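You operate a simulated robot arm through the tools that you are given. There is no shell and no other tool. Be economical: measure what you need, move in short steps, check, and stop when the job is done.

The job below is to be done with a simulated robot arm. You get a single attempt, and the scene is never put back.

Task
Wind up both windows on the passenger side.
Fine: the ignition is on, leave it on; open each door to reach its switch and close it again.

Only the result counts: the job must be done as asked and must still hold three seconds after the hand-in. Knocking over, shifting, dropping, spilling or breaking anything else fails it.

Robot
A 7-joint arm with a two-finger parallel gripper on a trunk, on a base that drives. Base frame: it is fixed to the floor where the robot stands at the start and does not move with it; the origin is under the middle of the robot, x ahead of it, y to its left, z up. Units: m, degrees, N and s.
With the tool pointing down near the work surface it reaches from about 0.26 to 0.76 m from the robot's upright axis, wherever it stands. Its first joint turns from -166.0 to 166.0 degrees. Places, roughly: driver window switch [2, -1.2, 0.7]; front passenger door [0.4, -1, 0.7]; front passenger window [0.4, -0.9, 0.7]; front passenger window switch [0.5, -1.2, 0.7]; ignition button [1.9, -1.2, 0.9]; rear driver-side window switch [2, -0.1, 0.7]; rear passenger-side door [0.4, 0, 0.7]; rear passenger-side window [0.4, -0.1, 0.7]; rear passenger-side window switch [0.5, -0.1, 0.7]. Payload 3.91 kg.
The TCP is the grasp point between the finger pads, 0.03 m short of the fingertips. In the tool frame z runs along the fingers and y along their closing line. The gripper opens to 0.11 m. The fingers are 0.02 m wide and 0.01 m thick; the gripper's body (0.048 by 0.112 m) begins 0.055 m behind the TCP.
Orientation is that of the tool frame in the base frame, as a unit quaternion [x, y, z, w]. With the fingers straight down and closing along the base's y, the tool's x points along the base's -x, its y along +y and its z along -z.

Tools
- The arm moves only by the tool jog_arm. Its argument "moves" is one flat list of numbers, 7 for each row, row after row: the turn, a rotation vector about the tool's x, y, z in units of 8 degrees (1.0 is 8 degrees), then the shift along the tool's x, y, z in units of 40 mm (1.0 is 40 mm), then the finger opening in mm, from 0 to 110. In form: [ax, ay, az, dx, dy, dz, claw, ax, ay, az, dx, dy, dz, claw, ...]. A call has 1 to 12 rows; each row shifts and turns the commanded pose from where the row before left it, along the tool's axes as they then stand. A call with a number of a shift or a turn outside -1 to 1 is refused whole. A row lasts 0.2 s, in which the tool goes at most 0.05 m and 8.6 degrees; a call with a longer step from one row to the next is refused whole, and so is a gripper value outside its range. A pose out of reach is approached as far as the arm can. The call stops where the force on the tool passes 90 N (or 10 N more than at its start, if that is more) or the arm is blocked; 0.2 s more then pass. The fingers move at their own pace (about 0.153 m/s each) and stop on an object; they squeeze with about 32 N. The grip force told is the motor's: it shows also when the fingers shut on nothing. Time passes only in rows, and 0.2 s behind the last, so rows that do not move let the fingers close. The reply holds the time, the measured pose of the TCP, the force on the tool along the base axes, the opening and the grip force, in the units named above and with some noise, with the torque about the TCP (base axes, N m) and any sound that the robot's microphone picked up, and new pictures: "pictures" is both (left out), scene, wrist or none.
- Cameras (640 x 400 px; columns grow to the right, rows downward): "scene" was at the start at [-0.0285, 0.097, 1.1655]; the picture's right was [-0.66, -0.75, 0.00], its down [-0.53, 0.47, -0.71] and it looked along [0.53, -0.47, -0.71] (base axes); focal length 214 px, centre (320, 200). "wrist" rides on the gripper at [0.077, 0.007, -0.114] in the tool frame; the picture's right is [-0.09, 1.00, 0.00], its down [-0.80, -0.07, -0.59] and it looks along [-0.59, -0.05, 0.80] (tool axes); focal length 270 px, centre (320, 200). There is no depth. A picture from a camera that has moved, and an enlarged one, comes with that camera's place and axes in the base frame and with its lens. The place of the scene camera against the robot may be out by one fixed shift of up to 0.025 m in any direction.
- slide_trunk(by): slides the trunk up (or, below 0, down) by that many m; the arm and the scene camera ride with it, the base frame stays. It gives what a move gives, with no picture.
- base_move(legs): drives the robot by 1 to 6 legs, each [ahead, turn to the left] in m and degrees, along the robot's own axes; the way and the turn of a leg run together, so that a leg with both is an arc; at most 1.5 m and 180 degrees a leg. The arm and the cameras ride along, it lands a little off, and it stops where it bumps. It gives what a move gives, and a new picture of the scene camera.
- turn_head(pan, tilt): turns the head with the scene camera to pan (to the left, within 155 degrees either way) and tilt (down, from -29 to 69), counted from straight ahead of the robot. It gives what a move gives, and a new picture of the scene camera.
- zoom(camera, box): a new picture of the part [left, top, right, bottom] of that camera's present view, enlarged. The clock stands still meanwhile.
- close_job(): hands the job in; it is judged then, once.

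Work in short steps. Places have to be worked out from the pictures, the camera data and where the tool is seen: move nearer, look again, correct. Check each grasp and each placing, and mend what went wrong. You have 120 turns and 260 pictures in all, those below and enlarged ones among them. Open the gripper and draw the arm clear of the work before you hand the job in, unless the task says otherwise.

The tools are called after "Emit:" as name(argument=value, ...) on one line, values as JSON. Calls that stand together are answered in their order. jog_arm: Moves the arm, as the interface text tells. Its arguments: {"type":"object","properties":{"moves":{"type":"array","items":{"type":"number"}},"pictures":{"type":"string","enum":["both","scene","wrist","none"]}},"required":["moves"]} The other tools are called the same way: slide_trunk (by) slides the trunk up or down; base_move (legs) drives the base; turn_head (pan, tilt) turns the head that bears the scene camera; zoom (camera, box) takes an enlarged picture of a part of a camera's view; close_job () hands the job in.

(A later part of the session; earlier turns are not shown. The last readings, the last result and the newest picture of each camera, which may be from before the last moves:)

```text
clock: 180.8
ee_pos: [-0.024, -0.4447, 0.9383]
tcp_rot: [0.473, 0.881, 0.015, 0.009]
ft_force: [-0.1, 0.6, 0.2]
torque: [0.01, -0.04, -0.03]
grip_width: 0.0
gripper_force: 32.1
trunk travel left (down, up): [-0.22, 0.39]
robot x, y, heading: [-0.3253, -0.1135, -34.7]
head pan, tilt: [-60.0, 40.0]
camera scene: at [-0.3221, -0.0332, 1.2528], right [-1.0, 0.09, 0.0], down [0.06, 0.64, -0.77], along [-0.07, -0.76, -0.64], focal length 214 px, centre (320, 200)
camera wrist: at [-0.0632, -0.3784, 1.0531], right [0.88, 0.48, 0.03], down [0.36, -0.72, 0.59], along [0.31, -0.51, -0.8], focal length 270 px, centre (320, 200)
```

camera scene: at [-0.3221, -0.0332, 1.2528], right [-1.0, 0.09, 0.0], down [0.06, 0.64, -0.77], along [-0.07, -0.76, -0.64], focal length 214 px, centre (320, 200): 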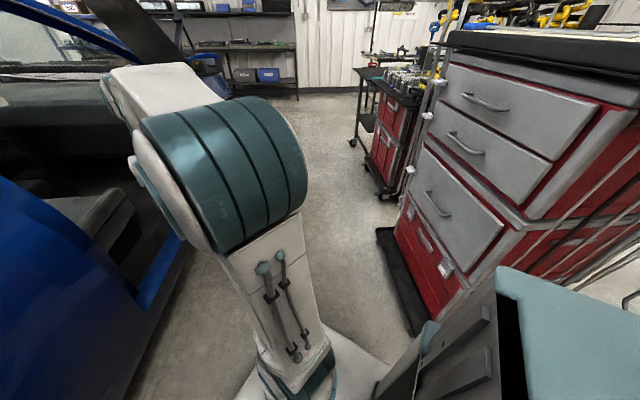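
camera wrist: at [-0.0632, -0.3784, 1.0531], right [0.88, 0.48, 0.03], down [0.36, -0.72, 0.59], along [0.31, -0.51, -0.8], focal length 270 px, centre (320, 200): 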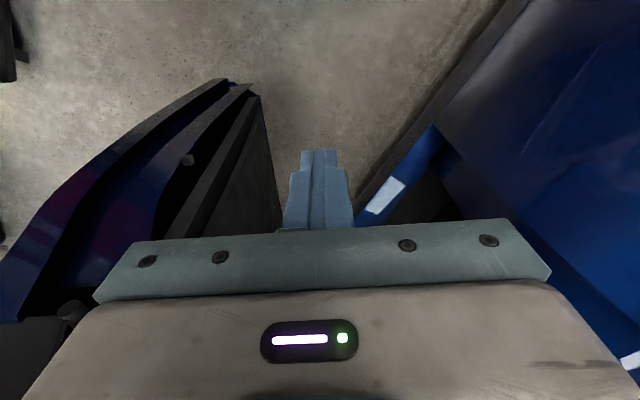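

Good clearance. I'll advance 12 cm along the door and then push outward gently.

Emit:
jog_arm(moves=[0, 0, 0, -1, 0, 0, 0, 0, 0, 0, -1, 0, 0, 0, 0, 0, 0, -1, 0, 0, 0, 0, 0, 0, 0, -0.8, 0, 0, 0, 0, 0, 0, -0.8, 0, 0, 0, 0, 0, 0, -0.8, 0, 0, 0, 0, 0, 0, -0.8, 0, 0, 0, 0, 0, 0, -0.8, 0, 0, 0, 0, 0, 0, -0.8, 0, 0], pictures="both")

```text
clock: 182.8
ee_pos: [-0.1158, -0.6531, 0.9318]
tcp_rot: [0.474, 0.88, 0.015, 0.01]
ft_force: [-0.2, -0.3, 0.6]
torque: [0.01, -0.02, 0.0]
grip_width: 0.0
gripper_force: 32.1
trunk travel left (down, up): [-0.22, 0.39]
robot x, y, heading: [-0.3251, -0.1153, -35.2]
head pan, tilt: [-60.0, 40.0]
camera scene: at [-0.3219, -0.0332, 1.2528], right [-1.0, 0.09, 0.0], down [0.06, 0.64, -0.77], along [-0.07, -0.76, -0.64], focal length 214 px, centre (320, 200)
camera wrist: at [-0.1569, -0.5855, 1.0462], right [0.88, 0.47, 0.03], down [0.36, -0.72, 0.59], along [0.31, -0.51, -0.8], focal length 270 px, centre (320, 200)
```

scene: 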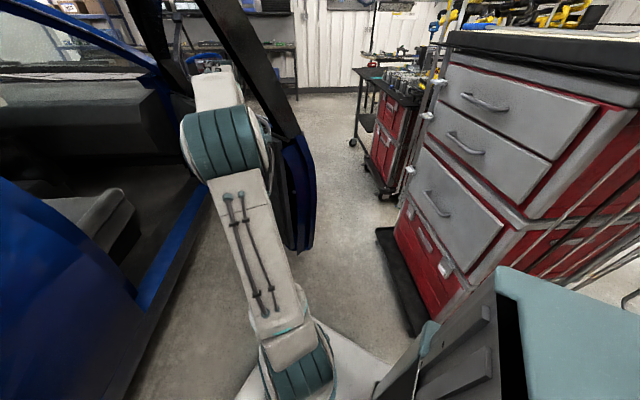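
wrist: 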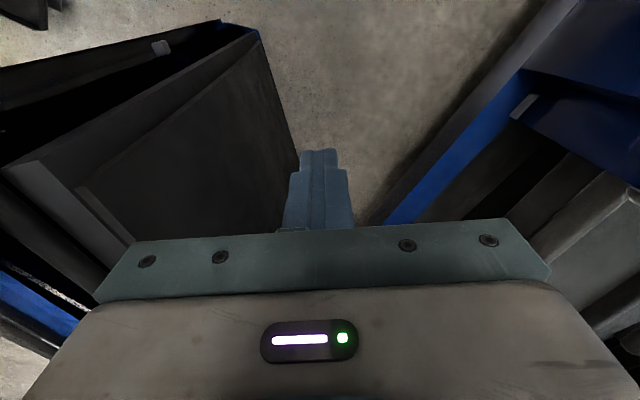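

The door is swinging further. I'll keep pushing.

Emit:
jog_arm(moves=[0, 0, 0, -0.3, -0.8, 0, 0, 0, 0, 0, -0.3, -0.8, 0, 0, 0, 0, 0, -0.3, -0.8, 0, 0, 0, 0, 0, -0.3, -0.8, 0, 0, 0, 0, 0, -0.3, -0.8, 0, 0, 0, 0, 0, -0.3, -0.8, 0, 0], pictures="both")

```text
clock: 184.2
ee_pos: [-0.233, -0.7939, 0.9137]
tcp_rot: [0.474, 0.88, 0.016, 0.009]
ft_force: [0.0, 0.4, 0.2]
torque: [0.02, -0.04, -0.01]
grip_width: 0.0001
gripper_force: 31.9
out of reach, approached as far as the arm can: row 5, 6
trunk travel left (down, up): [-0.22, 0.39]
robot x, y, heading: [-0.32, -0.1181, -35.0]
head pan, tilt: [-60.0, 40.0]
camera scene: at [-0.3222, -0.0348, 1.2529], right [-1.0, 0.09, 0.0], down [0.06, 0.64, -0.77], along [-0.07, -0.76, -0.64], focal length 214 px, centre (320, 200)
camera wrist: at [-0.2725, -0.7256, 1.0269], right [0.88, 0.47, 0.04], down [0.36, -0.72, 0.59], along [0.31, -0.51, -0.8], focal length 270 px, centre (320, 200)
```

scene: 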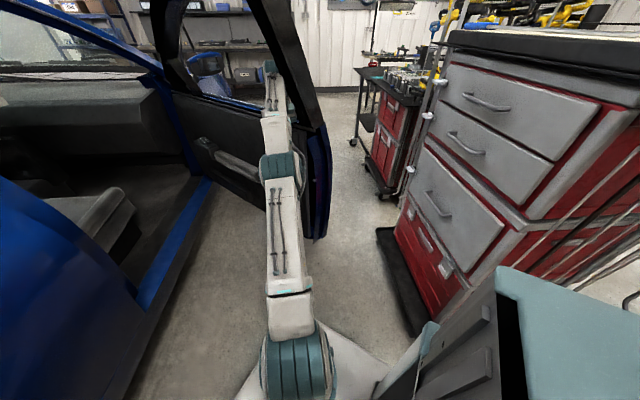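
wrist: 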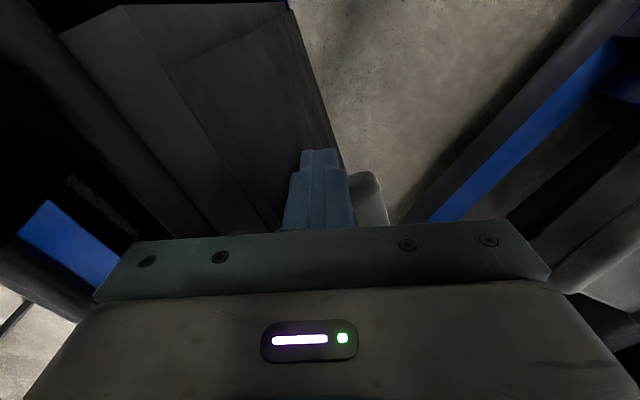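

Door is wide open and the switch is visible near (0.18,-1.13). I'll swing the tool forward-left, then turn and drive to the switch station.

Emit:
jog_arm(moves=[0, 0, 0, 0.1, 0.95, 0, 0, 0, 0, 0, 0.1, 0.95, 0, 0, 0, 0, 0, 0.1, 0.95, 0, 0, 0, 0, 0, 0.1, 0.95, 0, 0, 0, 0, 0, 0.1, 0.95, 0, 0, 0, 0, 0, 0.1, 0.95, 0, 0, 0, 0, 0, 0.1, 0.95, 0, 0, 0, 0, 0, 0.1, 0.95, 0, 0, 0, 0, 0, 0.1, 0.95, 0, 0, 0, 0, 0, 0.1, 0.95, 0, 0, 0, 0, 0, 0.1, 0.95, 0, 0], pictures="wrist")

Emit:
base_move(legs=[[0, -25.6], [0.25, 0]])

```text
clock: 186.6
ee_pos: [0.0942, -0.5213, 0.9298]
tcp_rot: [0.474, 0.88, 0.014, 0.01]
ft_force: [0.6, 0.5, 0.1]
torque: [0.0, -0.01, -0.01]
grip_width: 0.0
gripper_force: 32.0
trunk travel left (down, up): [-0.22, 0.39]
robot x, y, heading: [-0.3229, -0.1165, -34.8]
head pan, tilt: [-60.0, 40.0]
camera wrist: at [0.0548, -0.454, 1.0433], right [0.88, 0.48, 0.03], down [0.36, -0.72, 0.59], along [0.31, -0.51, -0.8], focal length 270 px, centre (320, 200)
```

wrist: 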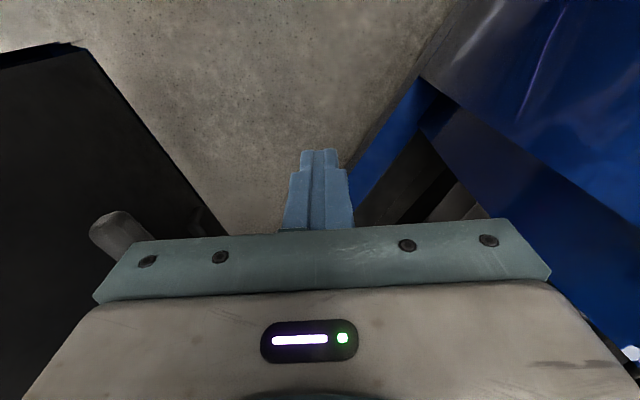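

```text
clock: 189.8
ee_pos: [-0.0094, -0.884, 0.9295]
tcp_rot: [0.661, 0.75, 0.012, 0.012]
ft_force: [-0.4, 0.2, 0.1]
torque: [0.01, 0.01, -0.01]
grip_width: 0.0001
gripper_force: 32.0
trunk travel left (down, up): [-0.22, 0.39]
robot x, y, heading: [-0.2053, -0.3286, -61.0]
head pan, tilt: [-60.0, 40.0]
camera scene: at [-0.1669, -0.2669, 1.2528], right [-0.86, 0.52, 0.0], down [0.33, 0.55, -0.77], along [-0.4, -0.66, -0.64], focal length 214 px, centre (320, 200)
```

scene: 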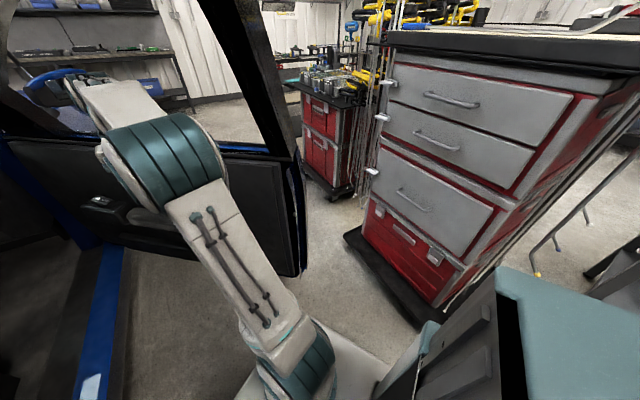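

Switch ray gives about (0.2,-1.16). I'll drive another 0.22 m and turn the tool slim-side to the panel.

Emit:
base_move(legs=[[0.22, 0]])

Emit:
jog_arm(moves=[0, 0, 0.9, 0, 0, 0, 0, 0, 0, 0.9, 0, 0, 0, 0, 0, 0, 0.9, 0, 0, 0, 0, 0, 0, 0.9, 0, 0, 0, 0, 0, 0, 0.9, 0, 0, 0, 0, 0, 0, 0.9, 0, 0, 0, 0, 0, 0, 0.9, 0, 0, 0, 0], pictures="both")

```text
clock: 191.4
ee_pos: [0.0935, -1.0809, 0.9305]
tcp_rot: [0.664, 0.747, 0.012, 0.013]
ft_force: [-0.3, 0.4, 0.1]
torque: [-0.03, 0.03, 0.03]
grip_width: 0.0001
gripper_force: 31.7
trunk travel left (down, up): [-0.22, 0.39]
robot x, y, heading: [-0.0992, -0.5244, -61.8]
head pan, tilt: [-60.0, 40.0]
camera scene: at [-0.0598, -0.4629, 1.2528], right [-0.85, 0.53, 0.0], down [0.34, 0.55, -0.77], along [-0.4, -0.65, -0.64], focal length 214 px, centre (320, 200)
```

scene: 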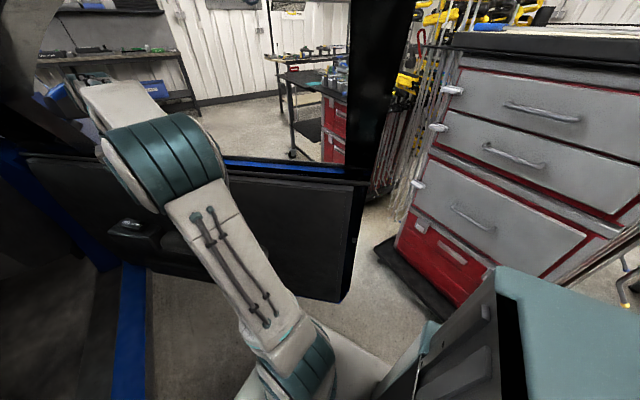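

```text
clock: 193.1
ee_pos: [0.0927, -1.0809, 0.9299]
tcp_rot: [0.919, 0.393, 0.016, 0.006]
ft_force: [0.1, -1.1, -0.3]
torque: [0.0, 0.03, -0.03]
grip_width: 0.0001
gripper_force: 32.3
trunk travel left (down, up): [-0.22, 0.39]
robot x, y, heading: [-0.0986, -0.5305, -61.6]
head pan, tilt: [-60.0, 40.0]
camera scene: at [-0.0598, -0.463, 1.2528], right [-0.85, 0.53, 0.0], down [0.34, 0.55, -0.77], along [-0.4, -0.65, -0.64], focal length 214 px, centre (320, 200)
camera wrist: at [0.1471, -1.0286, 1.0456], right [0.66, -0.75, 0.02], down [-0.62, -0.53, 0.57], along [-0.42, -0.39, -0.82], focal length 270 px, centre (320, 200)
```

scene: 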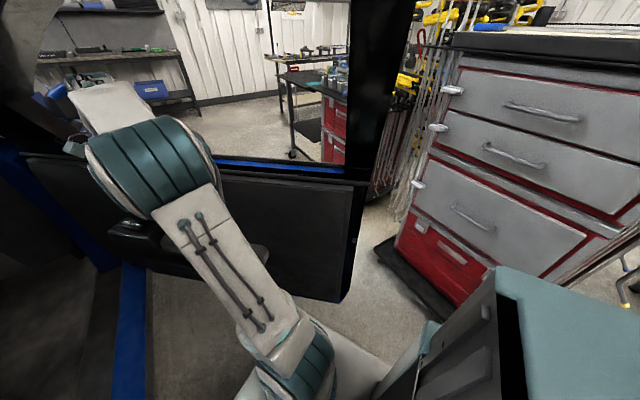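
wrist: 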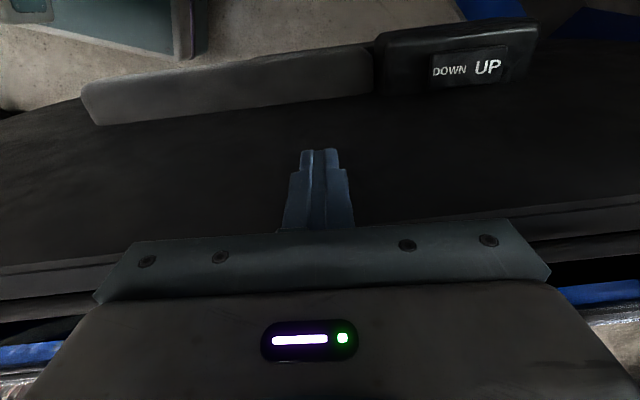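

UP is at about (0.223,-1.182). I'll drive 8 cm more for reach, then move over it and lower.

Emit:
base_move(legs=[[0.08, 0]])

Emit:
jog_arm(moves=[0, 0, 0, 0.34, 0.78, 0.4, 0, 0, 0, 0, 0.34, 0.78, 0.5, 0, 0, 0, 0, 0.34, 0.78, 0.5, 0], pictures="wrist")

```text
clock: 194.1
ee_pos: [0.128, -1.1522, 0.9304]
tcp_rot: [0.921, 0.39, 0.014, 0.008]
ft_force: [0.2, -0.2, 1.2]
torque: [-0.04, -0.01, 0.05]
grip_width: 0.0001
gripper_force: 31.9
trunk travel left (down, up): [-0.22, 0.39]
robot x, y, heading: [-0.0595, -0.6003, -61.7]
head pan, tilt: [-60.0, 40.0]
camera scene: at [-0.0214, -0.5345, 1.2528], right [-0.85, 0.53, 0.0], down [0.34, 0.55, -0.77], along [-0.4, -0.65, -0.64], focal length 214 px, centre (320, 200)
```

scene: 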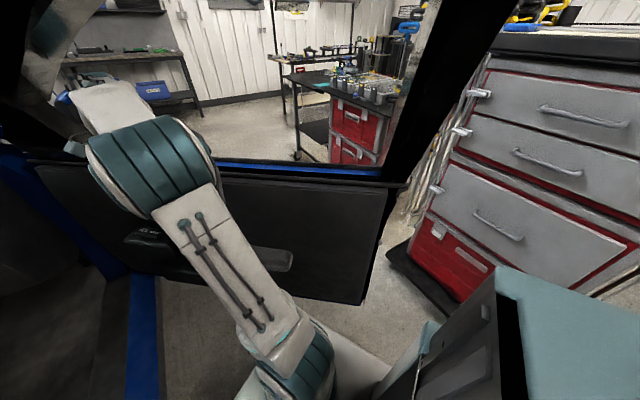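

```text
clock: 194.9
ee_pos: [0.2227, -1.1885, 0.8788]
tcp_rot: [0.92, 0.391, 0.015, 0.008]
ft_force: [-0.8, -0.1, 1.5]
torque: [-0.01, -0.04, -0.02]
grip_width: 0.0
gripper_force: 32.4
trunk travel left (down, up): [-0.22, 0.39]
robot x, y, heading: [-0.0581, -0.5998, -61.9]
head pan, tilt: [-60.0, 40.0]
camera wrist: at [0.2787, -1.1363, 0.9939], right [0.65, -0.76, 0.02], down [-0.63, -0.53, 0.58], along [-0.42, -0.39, -0.82], focal length 270 px, centre (320, 200)
```

wrist: 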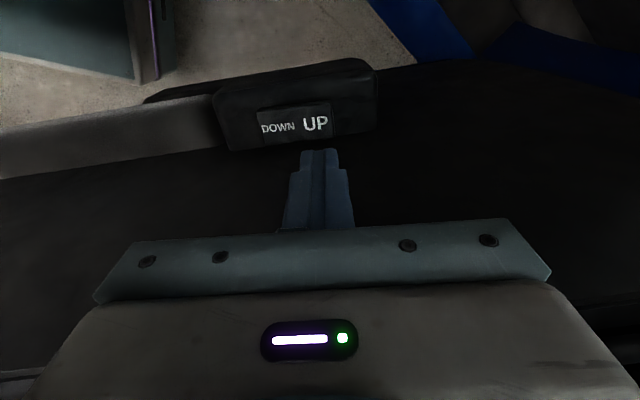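

Tip is aligned with UP. I'll descend to contact and hold.

Emit:
jog_arm(moves=[0, 0, 0, 0, 0, 0.8, 0, 0, 0, 0, 0, 0, 0.8, 0, 0, 0, 0, 0, 0, 0.5, 0, 0, 0, 0, 0, 0, 0.2, 0, 0, 0, 0, 0, 0, 0.2, 0, 0, 0, 0, 0, 0, 0.15, 0], pictures="wrist")

```text
clock: 196.3
ee_pos: [0.2269, -1.1901, 0.781]
tcp_rot: [0.92, 0.39, 0.014, 0.016]
ft_force: [-0.1, -2.2, 53.2]
torque: [-0.03, 0.5, 0.02]
grip_width: 0.0
gripper_force: 32.0
trunk travel left (down, up): [-0.22, 0.39]
robot x, y, heading: [-0.058, -0.5981, -61.8]
head pan, tilt: [-60.0, 40.0]
camera wrist: at [0.2824, -1.1356, 0.8949], right [0.65, -0.75, 0.04], down [-0.63, -0.52, 0.58], along [-0.42, -0.4, -0.81], focal length 270 px, centre (320, 200)
```

wrist: 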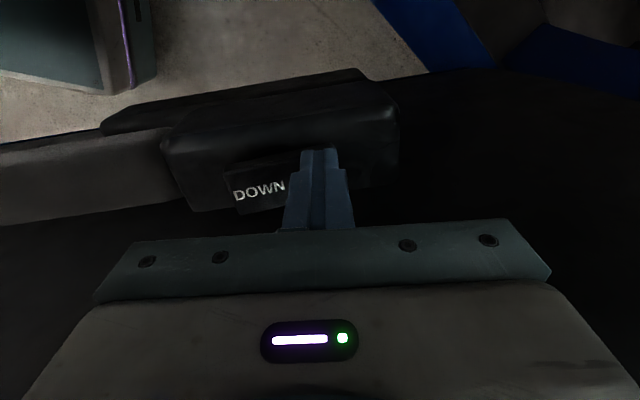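

Pressing with 53 N. I'll hold for about 7 s in total and watch the window.

Emit:
jog_arm(moves=[0, 0, 0, 0, 0, 0, 0, 0, 0, 0, 0, 0, 0, 0, 0, 0, 0, 0, 0, 0, 0, 0, 0, 0, 0, 0, 0, 0, 0, 0, 0, 0, 0, 0, 0, 0, 0, 0, 0, 0, 0, 0, 0, 0, 0, 0, 0, 0, 0, 0, 0, 0, 0, 0, 0, 0, 0, 0, 0, 0, 0, 0, 0, 0, 0, 0, 0, 0, 0, 0, 0, 0, 0, 0, 0, 0, 0, 0, 0, 0, 0, 0, 0, 0], pictures="none")

Emit:
turn_head(pan=-25, tilt=0)

Emit:
jog_arm(moves=[0, 0, 0, 0, 0, 0, 0, 0, 0, 0, 0, 0, 0, 0, 0, 0, 0, 0, 0, 0, 0, 0, 0, 0, 0, 0, 0, 0, 0, 0, 0, 0, 0, 0, 0, 0, 0, 0, 0, 0, 0, 0, 0, 0, 0, 0, 0, 0, 0, 0, 0, 0, 0, 0, 0, 0, 0, 0, 0, 0, 0, 0, 0, 0, 0, 0, 0, 0, 0, 0, 0, 0, 0, 0, 0, 0, 0, 0, 0, 0, 0, 0, 0, 0], pictures="scene")

Emit:
jog_arm(moves=[0, 0, 0, 0, 0, 0, 0, 0, 0, 0, 0, 0, 0, 0, 0, 0, 0, 0, 0, 0, 0, 0, 0, 0, 0, 0, 0, 0, 0, 0, 0, 0, 0, 0, 0, 0, 0, 0, 0, 0, 0, 0, 0, 0, 0, 0, 0, 0, 0, 0, 0, 0, 0, 0, 0, 0, 0, 0, 0, 0, 0, 0, 0, 0, 0, 0, 0, 0, 0, 0, 0, 0, 0, 0, 0, 0, 0, 0, 0, 0, 0, 0, 0, 0], pictures="scene")

```text
clock: 198.9
ee_pos: [0.2278, -1.1888, 0.7802]
tcp_rot: [0.92, 0.391, 0.015, 0.016]
ft_force: [1.1, -6.4, 57.7]
torque: [-0.11, 0.56, 0.07]
grip_width: 0.0
gripper_force: 32.4
trunk travel left (down, up): [-0.22, 0.39]
robot x, y, heading: [-0.06, -0.6024, -61.8]
head pan, tilt: [-60.0, 40.0]
```

```text
clock: 200.0
ee_pos: [0.2289, -1.1888, 0.7795]
tcp_rot: [0.92, 0.391, 0.015, 0.016]
ft_force: [1.8, -6.1, 58.3]
torque: [-0.1, 0.55, 0.07]
grip_width: 0.0
gripper_force: 32.4
trunk travel left (down, up): [-0.22, 0.39]
robot x, y, heading: [-0.0606, -0.5991, -62.1]
head pan, tilt: [-25.0, 0.0]
camera scene: at [0.0265, -0.548, 1.3165], right [-1.0, -0.05, 0.0], down [0.0, 0.0, -1.0], along [0.05, -1.0, 0.0], focal length 214 px, centre (320, 200)
```

scene: 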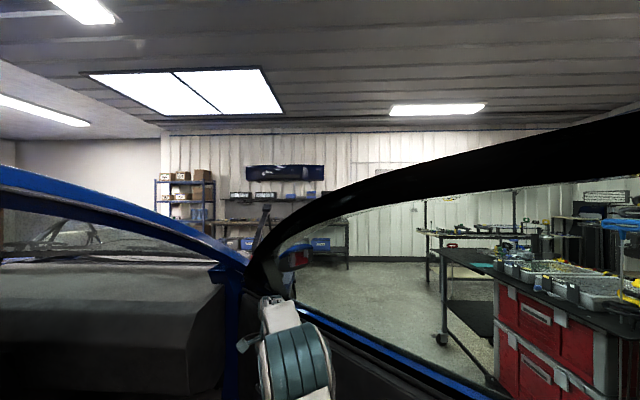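

```text
clock: 202.6
ee_pos: [0.2286, -1.1888, 0.7797]
tcp_rot: [0.92, 0.392, 0.015, 0.017]
ft_force: [3.9, -5.3, 56.8]
torque: [-0.1, 0.47, 0.07]
grip_width: 0.0
gripper_force: 31.9
trunk travel left (down, up): [-0.22, 0.39]
robot x, y, heading: [-0.0571, -0.5948, -61.9]
head pan, tilt: [-25.0, 0.0]
camera scene: at [0.0268, -0.5479, 1.3166], right [-1.0, -0.05, 0.0], down [0.0, 0.0, -1.0], along [0.05, -1.0, 0.0], focal length 214 px, centre (320, 200)
```

scene: 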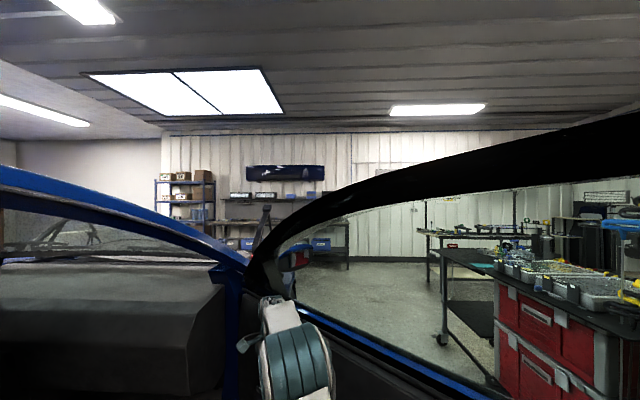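

```text
clock: 205.2
ee_pos: [0.2276, -1.1892, 0.7805]
tcp_rot: [0.92, 0.391, 0.015, 0.016]
ft_force: [5.5, -5.5, 58.5]
torque: [-0.09, 0.41, 0.03]
grip_width: 0.0
gripper_force: 31.9
trunk travel left (down, up): [-0.22, 0.39]
robot x, y, heading: [-0.0598, -0.5979, -62.2]
head pan, tilt: [-25.0, 0.0]
camera scene: at [0.027, -0.5479, 1.3166], right [-1.0, -0.05, 0.0], down [0.0, 0.0, -1.0], along [0.05, -1.0, 0.0], focal length 214 px, centre (320, 200)
```

scene: 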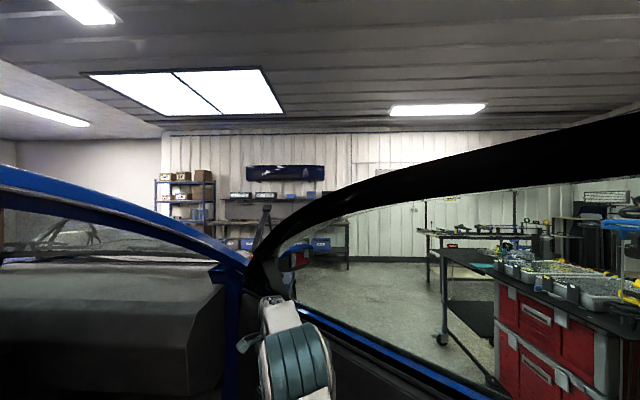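

Held about 9 s, the same as the rear. I'll lift off, move to the cabin side and reverse out of the wedge.

Emit:
jog_arm(moves=[0, 0, 0, 0, 0, -0.8, 0, 0, 0, 0, 0, 0, -0.9, 0, 0, 0, 0, 0.5, -0.3, -0.6, 0, 0, 0, 0, 0.8, -0.5, 0, 0], pictures="wrist")

Emit:
base_move(legs=[[-0.2, 0], [0, 14], [-0.26, 0]])

Emit:
turn_head(pan=-35, tilt=20)

```text
clock: 206.2
ee_pos: [0.238, -1.1294, 0.8611]
tcp_rot: [0.92, 0.391, 0.015, 0.007]
ft_force: [0.9, -0.2, -0.3]
torque: [0.04, -0.03, 0.01]
grip_width: 0.0
gripper_force: 32.1
trunk travel left (down, up): [-0.22, 0.39]
robot x, y, heading: [-0.0579, -0.5991, -61.8]
head pan, tilt: [-25.0, 0.0]
camera wrist: at [0.2931, -1.078, 0.9765], right [0.65, -0.76, 0.02], down [-0.63, -0.53, 0.58], along [-0.42, -0.39, -0.82], focal length 270 px, centre (320, 200)
```

wrist: 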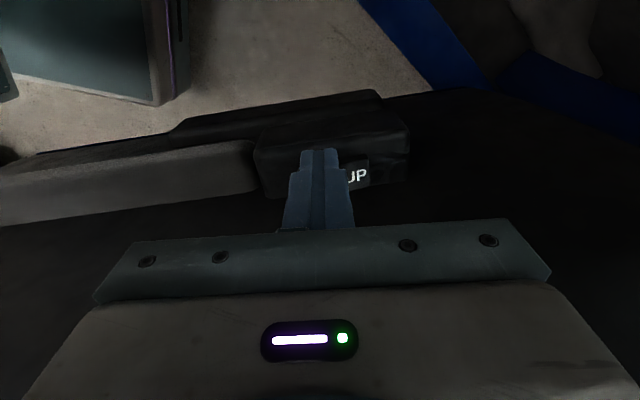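

```text
clock: 210.1
ee_pos: [0.0862, -0.6706, 0.861]
tcp_rot: [0.867, 0.498, 0.015, 0.006]
ft_force: [0.1, 0.4, 0.4]
torque: [0.02, 0.0, -0.03]
grip_width: 0.0
gripper_force: 32.2
trunk travel left (down, up): [-0.22, 0.39]
robot x, y, heading: [-0.3297, -0.2264, -48.3]
head pan, tilt: [-25.0, 0.0]
camera scene: at [-0.2555, -0.156, 1.3165], right [-0.96, -0.29, 0.0], down [0.0, 0.0, -1.0], along [0.29, -0.96, 0.0], focal length 214 px, centre (320, 200)
```

scene: 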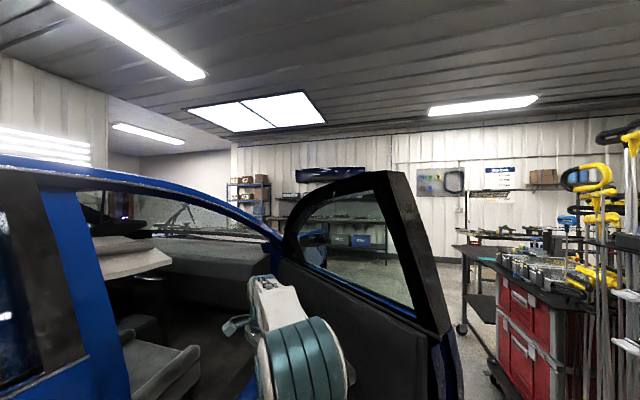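

```text
clock: 210.9
ee_pos: [0.0863, -0.6724, 0.8615]
tcp_rot: [0.867, 0.497, 0.015, 0.006]
ft_force: [0.7, -0.3, -0.4]
torque: [0.01, 0.0, 0.0]
grip_width: 0.0
gripper_force: 31.7
trunk travel left (down, up): [-0.22, 0.39]
robot x, y, heading: [-0.3297, -0.2278, -48.2]
head pan, tilt: [-35.0, 20.0]
camera scene: at [-0.2705, -0.1622, 1.2843], right [-0.99, -0.12, 0.0], down [-0.04, 0.34, -0.94], along [0.11, -0.93, -0.34], focal length 214 px, centre (320, 200)
```

scene: 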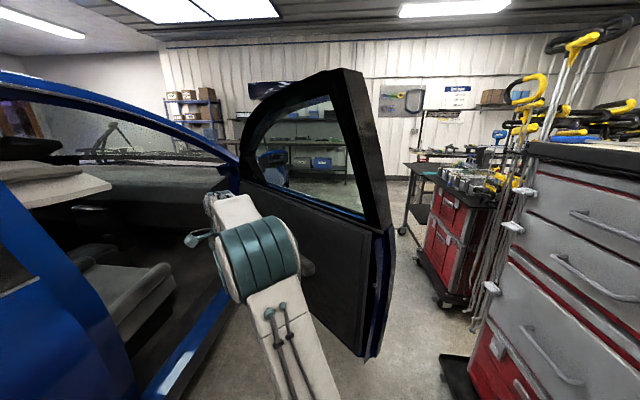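

The front glass looks up. Door edge is near (-0.42,-0.78). I'll bring the tool around the edge to the outer side.

Emit:
jog_arm(moves=[0, 0, 0, 0.19, -0.885, 0, 0, 0, 0, 0, 0.19, -0.885, 0, 0, 0, 0, 0, 0.19, -0.885, 0, 0, 0, 0, 0, 0.19, -0.885, 0, 0, 0, 0, 0, 0.19, -0.885, 0, 0, 0, 0, 0, 0.19, -0.885, 0, 0, 0, 0, 0, 0.19, -0.885, 0, 0], pictures="none")

Emit:
jog_arm(moves=[0, 0, 0, -0.51, -0.76, 0, 0, 0, 0, 0, -0.51, -0.76, 0, 0, 0, 0, 0, -0.51, -0.76, 0, 0, 0, 0, 0, -0.51, -0.76, 0, 0, 0, 0, 0, -0.51, -0.76, 0, 0, 0, 0, 0, -0.51, -0.76, 0, 0, 0, 0, 0, -0.51, -0.76, 0, 0, 0, 0, 0, -0.51, -0.76, 0, 0, 0, 0, 0, -0.51, -0.76, 0, 0], pictures="both")

```text
clock: 212.5
ee_pos: [-0.1023, -0.4971, 0.8588]
tcp_rot: [0.867, 0.498, 0.015, 0.006]
ft_force: [-0.2, 0.3, -0.7]
torque: [0.02, 0.0, 0.03]
grip_width: 0.0
gripper_force: 31.8
trunk travel left (down, up): [-0.22, 0.39]
robot x, y, heading: [-0.3302, -0.2268, -48.1]
head pan, tilt: [-35.0, 20.0]
```

```text
clock: 214.5
ee_pos: [-0.4334, -0.5177, 0.8447]
tcp_rot: [0.867, 0.498, 0.015, 0.007]
ft_force: [-0.7, -0.1, 0.7]
torque: [0.01, 0.02, 0.0]
grip_width: 0.0001
gripper_force: 32.2
trunk travel left (down, up): [-0.22, 0.39]
robot x, y, heading: [-0.3299, -0.2244, -48.4]
head pan, tilt: [-35.0, 20.0]
camera scene: at [-0.2705, -0.1621, 1.2837], right [-0.99, -0.12, 0.0], down [-0.04, 0.34, -0.94], along [0.11, -0.93, -0.34], focal length 214 px, centre (320, 200)
camera wrist: at [-0.3913, -0.4545, 0.9595], right [0.81, -0.58, 0.02], down [-0.48, -0.66, 0.58], along [-0.32, -0.48, -0.82], focal length 270 px, centre (320, 200)
```

scene: 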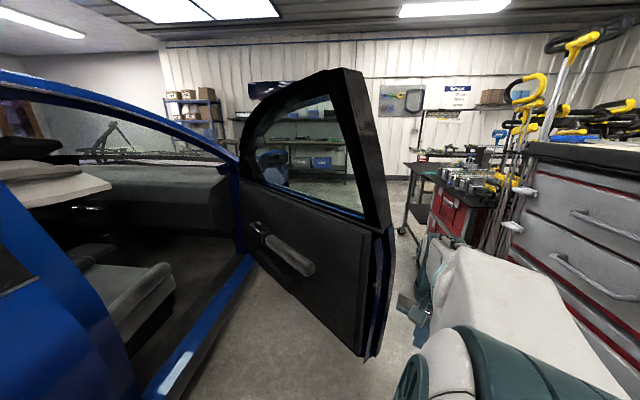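
wrist: 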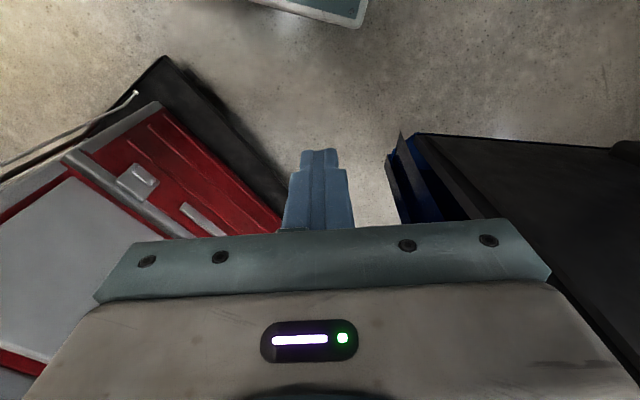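

There's a clear lane between the door edge and cabinet. I'll extend the tool down it, past the outer edge.

Emit:
jog_arm(moves=[0, 0, 0, -0.86, 0.05, 0, 0, 0, 0, 0, -0.86, 0.05, 0, 0, 0, 0, 0, -0.86, 0.05, 0, 0, 0, 0, 0, -0.86, 0.05, 0, 0, 0, 0, 0, -0.86, 0.05, 0, 0, 0, 0, 0, -0.86, 0.09, 0, 0, 0, 0, 0, -0.86, 0.09, 0, 0, 0, 0, 0, -0.84, 0.6, 0, 0, 0, 0, 0, -0.84, 0.6, 0, 0], pictures="both")

```text
clock: 216.5
ee_pos: [-0.5299, -0.8207, 0.8368]
tcp_rot: [0.867, 0.498, 0.015, 0.006]
ft_force: [-0.2, 0.3, -0.7]
torque: [0.0, -0.01, 0.03]
grip_width: 0.0
gripper_force: 31.9
trunk travel left (down, up): [-0.22, 0.39]
robot x, y, heading: [-0.3277, -0.2242, -48.2]
head pan, tilt: [-35.0, 20.0]
camera scene: at [-0.2708, -0.162, 1.2842], right [-0.99, -0.12, 0.0], down [-0.04, 0.34, -0.94], along [0.11, -0.93, -0.34], focal length 214 px, centre (320, 200)
camera wrist: at [-0.4884, -0.7576, 0.9538], right [0.82, -0.58, 0.02], down [-0.48, -0.66, 0.58], along [-0.32, -0.48, -0.82], focal length 270 px, centre (320, 200)
```

scene: 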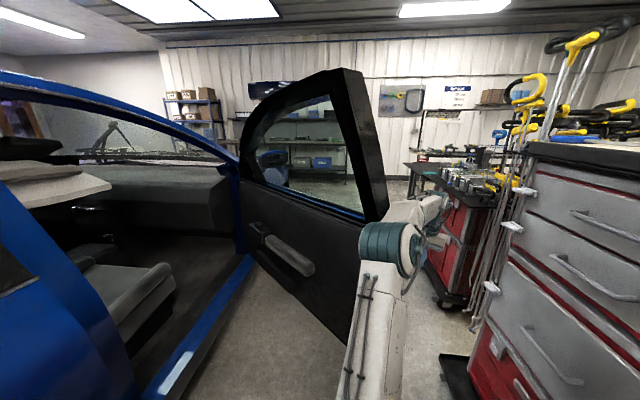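
wrist: 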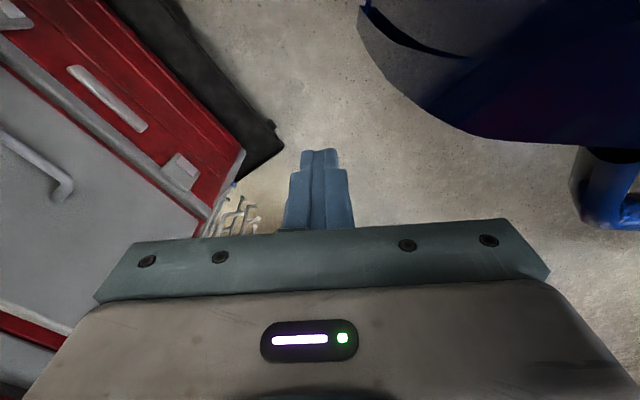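

The tool is outside the door. I'll sweep it toward the car to push the door closed, gently.

Emit:
jog_arm(moves=[0, 0, 0, 0.4, 0.7, 0, 0, 0, 0, 0, 0.4, 0.7, 0, 0, 0, 0, 0, 0.4, 0.7, 0, 0, 0, 0, 0, 0.55, 0.55, 0, 0, 0, 0, 0, 0.6, 0.5, 0, 0, 0, 0, 0, 0.6, 0.5, 0, 0, 0, 0, 0, 0.6, 0.5, 0, 0, 0, 0, 0, 0.6, 0.5, 0, 0], pictures="both")

```text
clock: 217.3
ee_pos: [-0.4833, -0.8031, 0.8408]
tcp_rot: [0.877, 0.481, 0.011, -0.008]
ft_force: [-17.7, 17.6, 4.0]
torque: [-0.99, -1.25, 0.8]
grip_width: 0.0
gripper_force: 32.2
trunk travel left (down, up): [-0.22, 0.39]
robot x, y, heading: [-0.3319, -0.2291, -49.7]
head pan, tilt: [-35.0, 20.0]
stopped in row 3: the force on the tool passed its limit (the readings are from after the stop); the commanded pose is now the measured one
camera scene: at [-0.2726, -0.1604, 1.2844], right [-1.0, -0.09, 0.0], down [-0.03, 0.34, -0.94], along [0.09, -0.94, -0.34], focal length 214 px, centre (320, 200)
camera wrist: at [-0.4368, -0.7438, 0.9568], right [0.79, -0.61, -0.01], down [-0.5, -0.65, 0.57], along [-0.35, -0.45, -0.82], focal length 270 px, centre (320, 200)
```

scene: 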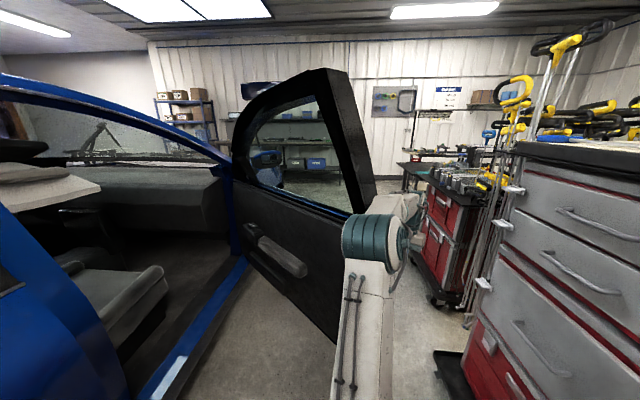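
wrist: 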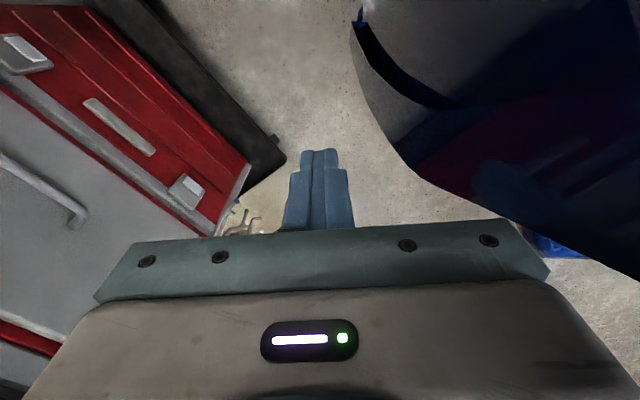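

The contact is on the door's end face rather than the outer skin. I'll back off, reach 8–10 cm further past the edge, then push.

Emit:
jog_arm(moves=[0, 0, 0, -0.4, -0.63, 0, 0, 0, 0, 0, -0.4, -0.63, 0, 0], pictures="none")

Emit:
base_move(legs=[[0.06, 0]])

Emit:
jog_arm(moves=[0, 0, 0, -0.84, 0.45, 0, 0, 0, 0, 0, -0.84, 0.45, 0, 0], pictures="wrist")

```text
clock: 217.9
ee_pos: [-0.539, -0.806, 0.8369]
tcp_rot: [0.876, 0.482, 0.012, -0.007]
ft_force: [0.7, 0.1, 0.4]
torque: [0.0, -0.02, -0.03]
grip_width: 0.0003
gripper_force: 32.1
trunk travel left (down, up): [-0.22, 0.39]
robot x, y, heading: [-0.3321, -0.2243, -49.4]
head pan, tilt: [-35.0, 20.0]
```

```text
clock: 218.8
ee_pos: [-0.4996, -0.8496, 0.8374]
tcp_rot: [0.875, 0.483, 0.011, -0.008]
ft_force: [-0.3, 0.2, 0.4]
torque: [0.02, 0.0, -0.01]
grip_width: 0.0
gripper_force: 31.9
trunk travel left (down, up): [-0.22, 0.39]
robot x, y, heading: [-0.2927, -0.2714, -49.5]
head pan, tilt: [-35.0, 20.0]
camera scene: at [-0.2314, -0.2083, 1.2842], right [-1.0, -0.1, 0.0], down [-0.03, 0.34, -0.94], along [0.09, -0.94, -0.34], focal length 214 px, centre (320, 200)
```

scene: 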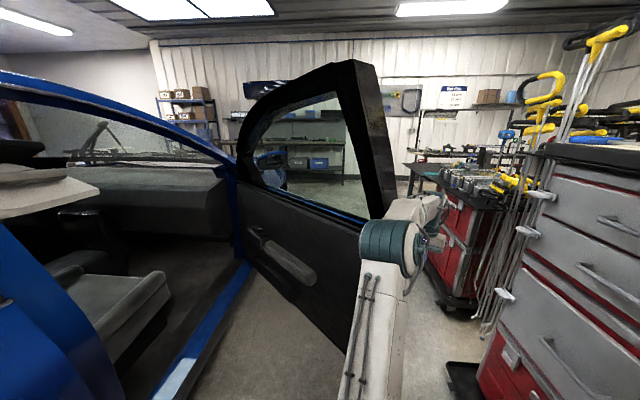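

```text
clock: 219.4
ee_pos: [-0.5118, -0.9199, 0.8399]
tcp_rot: [0.878, 0.479, 0.012, -0.005]
ft_force: [0.3, 0.1, 0.0]
torque: [-0.02, 0.02, 0.0]
grip_width: 0.0003
gripper_force: 31.6
trunk travel left (down, up): [-0.22, 0.39]
robot x, y, heading: [-0.2878, -0.2708, -49.9]
head pan, tilt: [-35.0, 20.0]
camera wrist: at [-0.465, -0.8598, 0.9558], right [0.79, -0.61, 0.0], down [-0.5, -0.65, 0.57], along [-0.35, -0.45, -0.82], focal length 270 px, centre (320, 200)
```

wrist: 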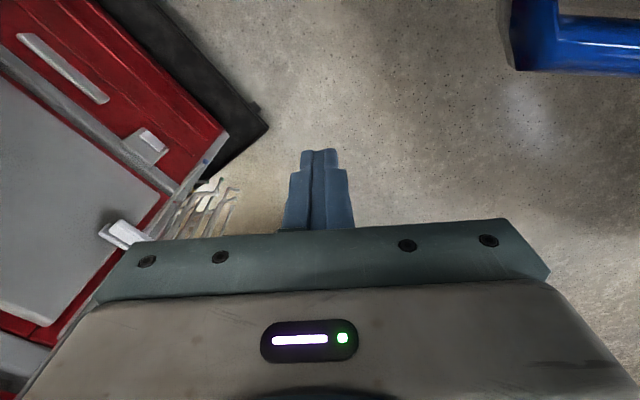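

The tool is now outside the skin. I'll push along the door's closing direction.

Emit:
jog_arm(moves=[0, 0, 0, 0.75, 0.3, 0, 0, 0, 0, 0, 0.75, 0.3, 0, 0, 0, 0, 0, 0.75, 0.25, 0, 0, 0, 0, 0, 0.6, 0.2, 0, 0, 0, 0, 0, 0.6, 0.2, 0, 0, 0, 0, 0, 0.6, 0.2, 0, 0, 0, 0, 0, 0.6, 0.25, 0, 0, 0, 0, 0, 0.6, 0.25, 0, 0], pictures="both")

```text
clock: 221.2
ee_pos: [-0.3236, -0.7893, 0.8458]
tcp_rot: [0.875, 0.484, 0.013, -0.008]
ft_force: [0.2, 0.5, -0.1]
torque: [0.01, 0.0, 0.01]
grip_width: 0.0001
gripper_force: 32.4
trunk travel left (down, up): [-0.22, 0.39]
robot x, y, heading: [-0.2874, -0.2672, -49.4]
head pan, tilt: [-35.0, 20.0]
camera scene: at [-0.2313, -0.2084, 1.2842], right [-0.99, -0.1, 0.0], down [-0.03, 0.34, -0.94], along [0.09, -0.94, -0.34], focal length 214 px, centre (320, 200)
camera wrist: at [-0.2779, -0.7297, 0.9603], right [0.8, -0.6, 0.0], down [-0.49, -0.66, 0.57], along [-0.35, -0.45, -0.82], focal length 270 px, centre (320, 200)
```

scene: 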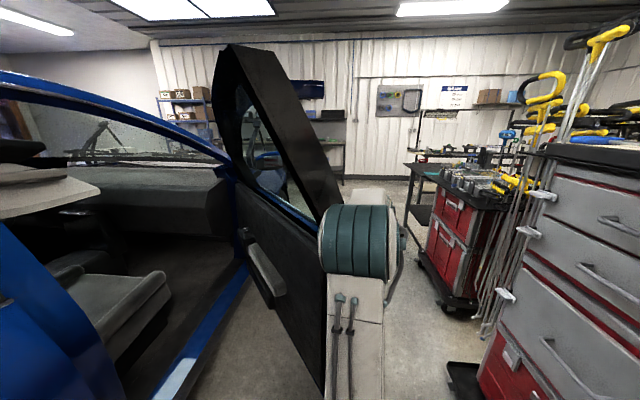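
wrist: 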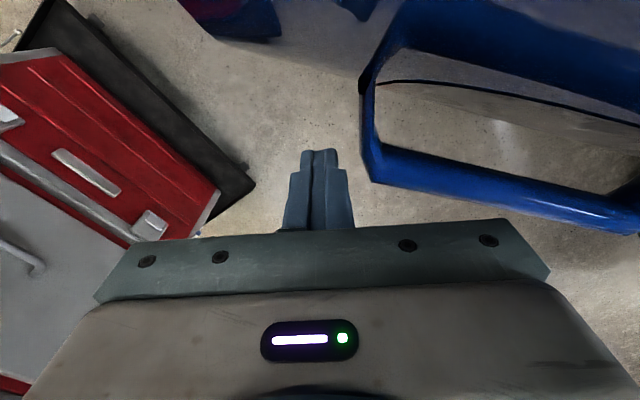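

The door is closing. I'll continue.

Emit:
jog_arm(moves=[0, 0, 0, 0.7, 0.3, 0, 0, 0, 0, 0, 0.7, 0.35, 0, 0, 0, 0, 0, 0.65, 0.4, 0, 0, 0, 0, 0, 0.65, 0.45, 0, 0, 0, 0, 0, 0.6, 0.5, 0, 0, 0, 0, 0, 0.6, 0.5, 0, 0, 0, 0, 0, 0.55, 0.55, 0, 0, 0, 0, 0, 0.55, 0.6, 0, 0, 0, 0, 0, 0.5, 0.6, 0, 0, 0, 0, 0, 0.5, 0.65, 0, 0], pictures="both")

```text
clock: 222.3
ee_pos: [-0.2222, -0.7154, 0.8443]
tcp_rot: [0.877, 0.479, 0.016, -0.025]
ft_force: [-17.3, 34.8, 15.5]
torque: [0.2, -0.09, 0.44]
grip_width: 0.0
gripper_force: 31.9
trunk travel left (down, up): [-0.22, 0.39]
robot x, y, heading: [-0.2898, -0.2664, -49.9]
head pan, tilt: [-35.0, 20.0]
stopped in row 5: the force on the tool passed its limit (the readings are from after the stop); the commanded pose is now the measured one
camera scene: at [-0.2346, -0.2028, 1.2846], right [-1.0, -0.09, 0.0], down [-0.03, 0.34, -0.94], along [0.08, -0.94, -0.34], focal length 214 px, centre (320, 200)
camera wrist: at [-0.1744, -0.6599, 0.9622], right [0.79, -0.61, -0.03], down [-0.49, -0.67, 0.55], along [-0.36, -0.42, -0.83], focal length 270 px, centre (320, 200)
```

scene: 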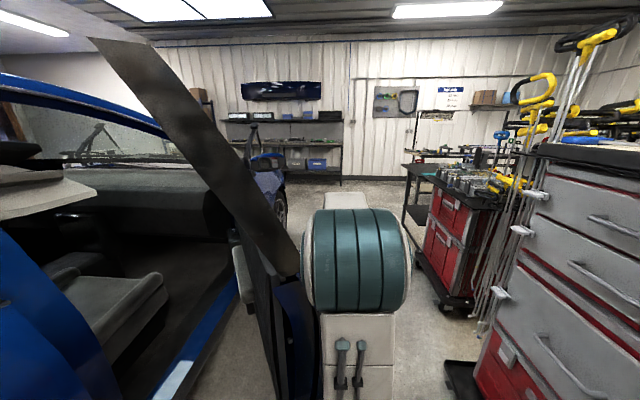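
wrist: 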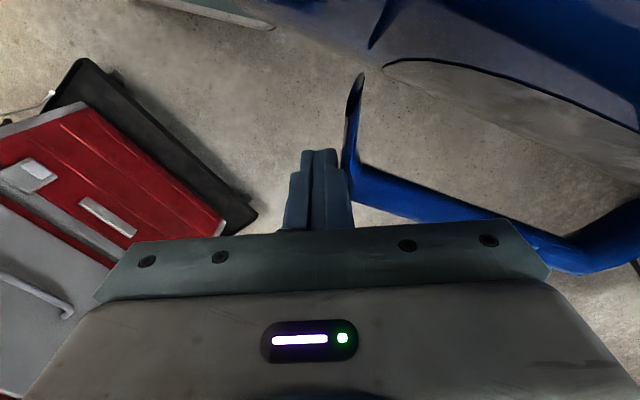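

A finger has caught the handle's end. I'll back off slightly, lift 10 cm above the handle, and push there.

Emit:
jog_arm(moves=[0, 0, 0, -0.4, -0.4, 0, 0, 0, 0, 0, 0, 0, -0.9, 0, 0, 0, 0, 0, 0, -0.9, 0, 0, 0, 0, 0, 0, -0.6, 0, 0, 0, 0, 0.6, 0.4, 0, 0, 0, 0, 0, 0.6, 0.4, 0, 0, 0, 0, 0, 0.6, 0.4, 0, 0, 0, 0, 0, 0.55, 0.45, 0, 0, 0, 0, 0, 0.55, 0.45, 0, 0, 0, 0, 0, 0.5, 0.5, 0, 0, 0, 0, 0, 0.5, 0.5, 0, 0, 0, 0, 0, 0.45, 0.55, 0, 0], pictures="both")

```text
clock: 224.9
ee_pos: [-0.023, -0.6616, 0.9424]
tcp_rot: [0.876, 0.481, 0.016, -0.023]
ft_force: [0.1, -0.1, -0.5]
torque: [0.05, -0.02, 0.01]
grip_width: 0.0
gripper_force: 32.3
trunk travel left (down, up): [-0.22, 0.39]
robot x, y, heading: [-0.2922, -0.2681, -49.6]
head pan, tilt: [-35.0, 20.0]
camera scene: at [-0.2314, -0.2079, 1.2841], right [-1.0, -0.09, 0.0], down [-0.03, 0.34, -0.94], along [0.09, -0.94, -0.34], focal length 214 px, centre (320, 200)
camera wrist: at [0.0252, -0.6059, 1.0606], right [0.79, -0.61, -0.03], down [-0.49, -0.67, 0.56], along [-0.36, -0.43, -0.83], focal length 270 px, centre (320, 200)
```

scene: 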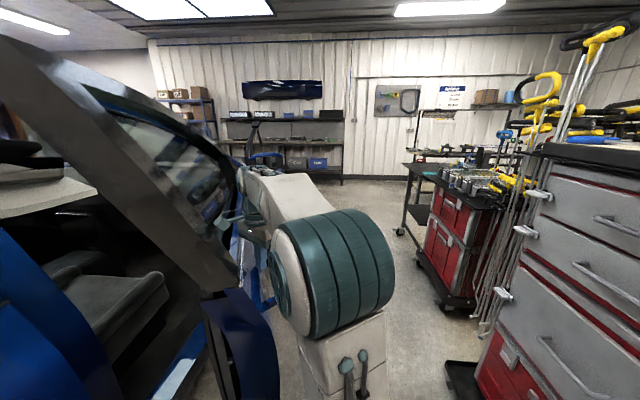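
wrist: 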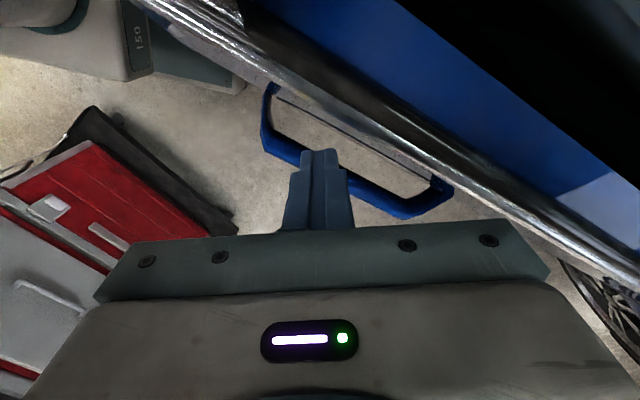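

Nearly there; the door is about 15° and the glass shows reflections. I'll continue pushing toward +x.

Emit:
jog_arm(moves=[0, 0, 0, 0.5, 0.65, 0, 0, 0, 0, 0, 0.5, 0.7, 0, 0, 0, 0, 0, 0.5, 0.75, 0, 0, 0, 0, 0, 0.5, 0.75, 0, 0, 0, 0, 0, 0.5, 0.75, 0, 0, 0, 0, 0, 0.5, 0.75, 0, 0, 0, 0, 0, 0.5, 0.75, 0, 0, 0, 0, 0, 0.5, 0.75, 0, 0], pictures="both")

```text
clock: 226.7
ee_pos: [0.261, -0.656, 0.9432]
tcp_rot: [0.877, 0.48, 0.014, -0.024]
ft_force: [0.9, -0.6, -0.7]
torque: [0.02, 0.03, 0.01]
grip_width: 0.0002
gripper_force: 32.5
trunk travel left (down, up): [-0.22, 0.39]
robot x, y, heading: [-0.2908, -0.268, -49.9]
head pan, tilt: [-35.0, 20.0]
camera scene: at [-0.231, -0.2081, 1.284], right [-1.0, -0.09, 0.0], down [-0.03, 0.34, -0.94], along [0.09, -0.94, -0.34], focal length 214 px, centre (320, 200)
camera wrist: at [0.3082, -0.6003, 1.06], right [0.79, -0.61, -0.03], down [-0.49, -0.67, 0.56], along [-0.36, -0.43, -0.83], focal length 270 px, centre (320, 200)
```

scene: 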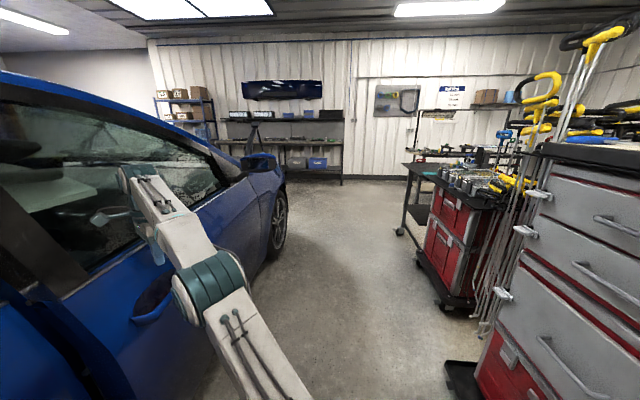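
wrist: 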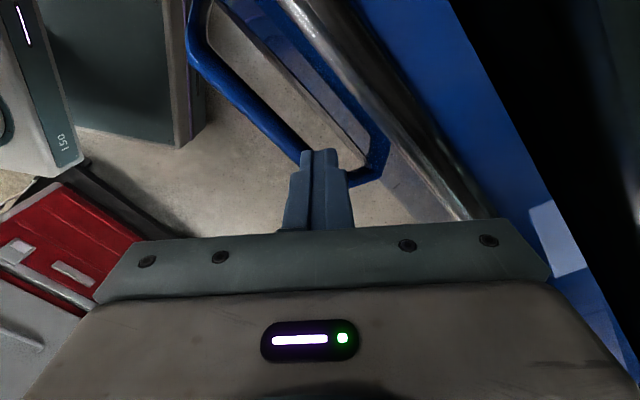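

Almost shut. I'll press on until it seats firmly.

Emit:
jog_arm(moves=[0, 0, 0, 0.3, 0.5, 0, 0, 0, 0, 0, 0.3, 0.5, 0, 0, 0, 0, 0, 0.3, 0.5, 0, 0, 0, 0, 0, 0.3, 0.5, 0, 0, 0, 0, 0, 0.3, 0.5, 0, 0, 0, 0, 0, 0.3, 0.5, 0, 0], pictures="scene")

```text
clock: 228.1
ee_pos: [0.2899, -0.6369, 0.9241]
tcp_rot: [0.876, 0.481, 0.014, -0.024]
ft_force: [-0.6, 0.2, 1.0]
torque: [0.03, 0.0, 0.0]
grip_width: 0.0
gripper_force: 32.4
out of reach, approached as far as the arm can: row 1, 2, 3, 4, 5, 6
trunk travel left (down, up): [-0.22, 0.39]
robot x, y, heading: [-0.2932, -0.2701, -49.7]
head pan, tilt: [-35.0, 20.0]
camera scene: at [-0.2318, -0.2075, 1.284], right [-1.0, -0.09, 0.0], down [-0.03, 0.34, -0.94], along [0.09, -0.94, -0.34], focal length 214 px, centre (320, 200)
```

scene: 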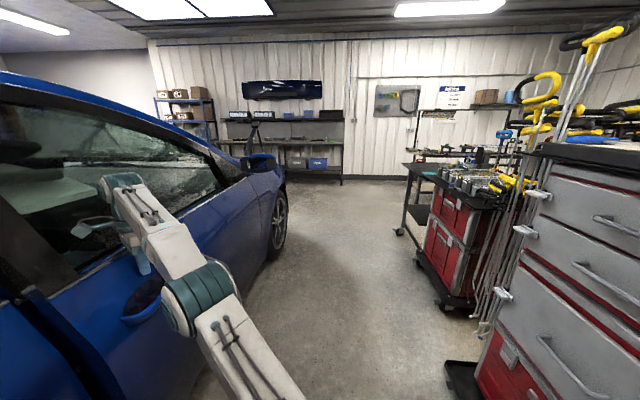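

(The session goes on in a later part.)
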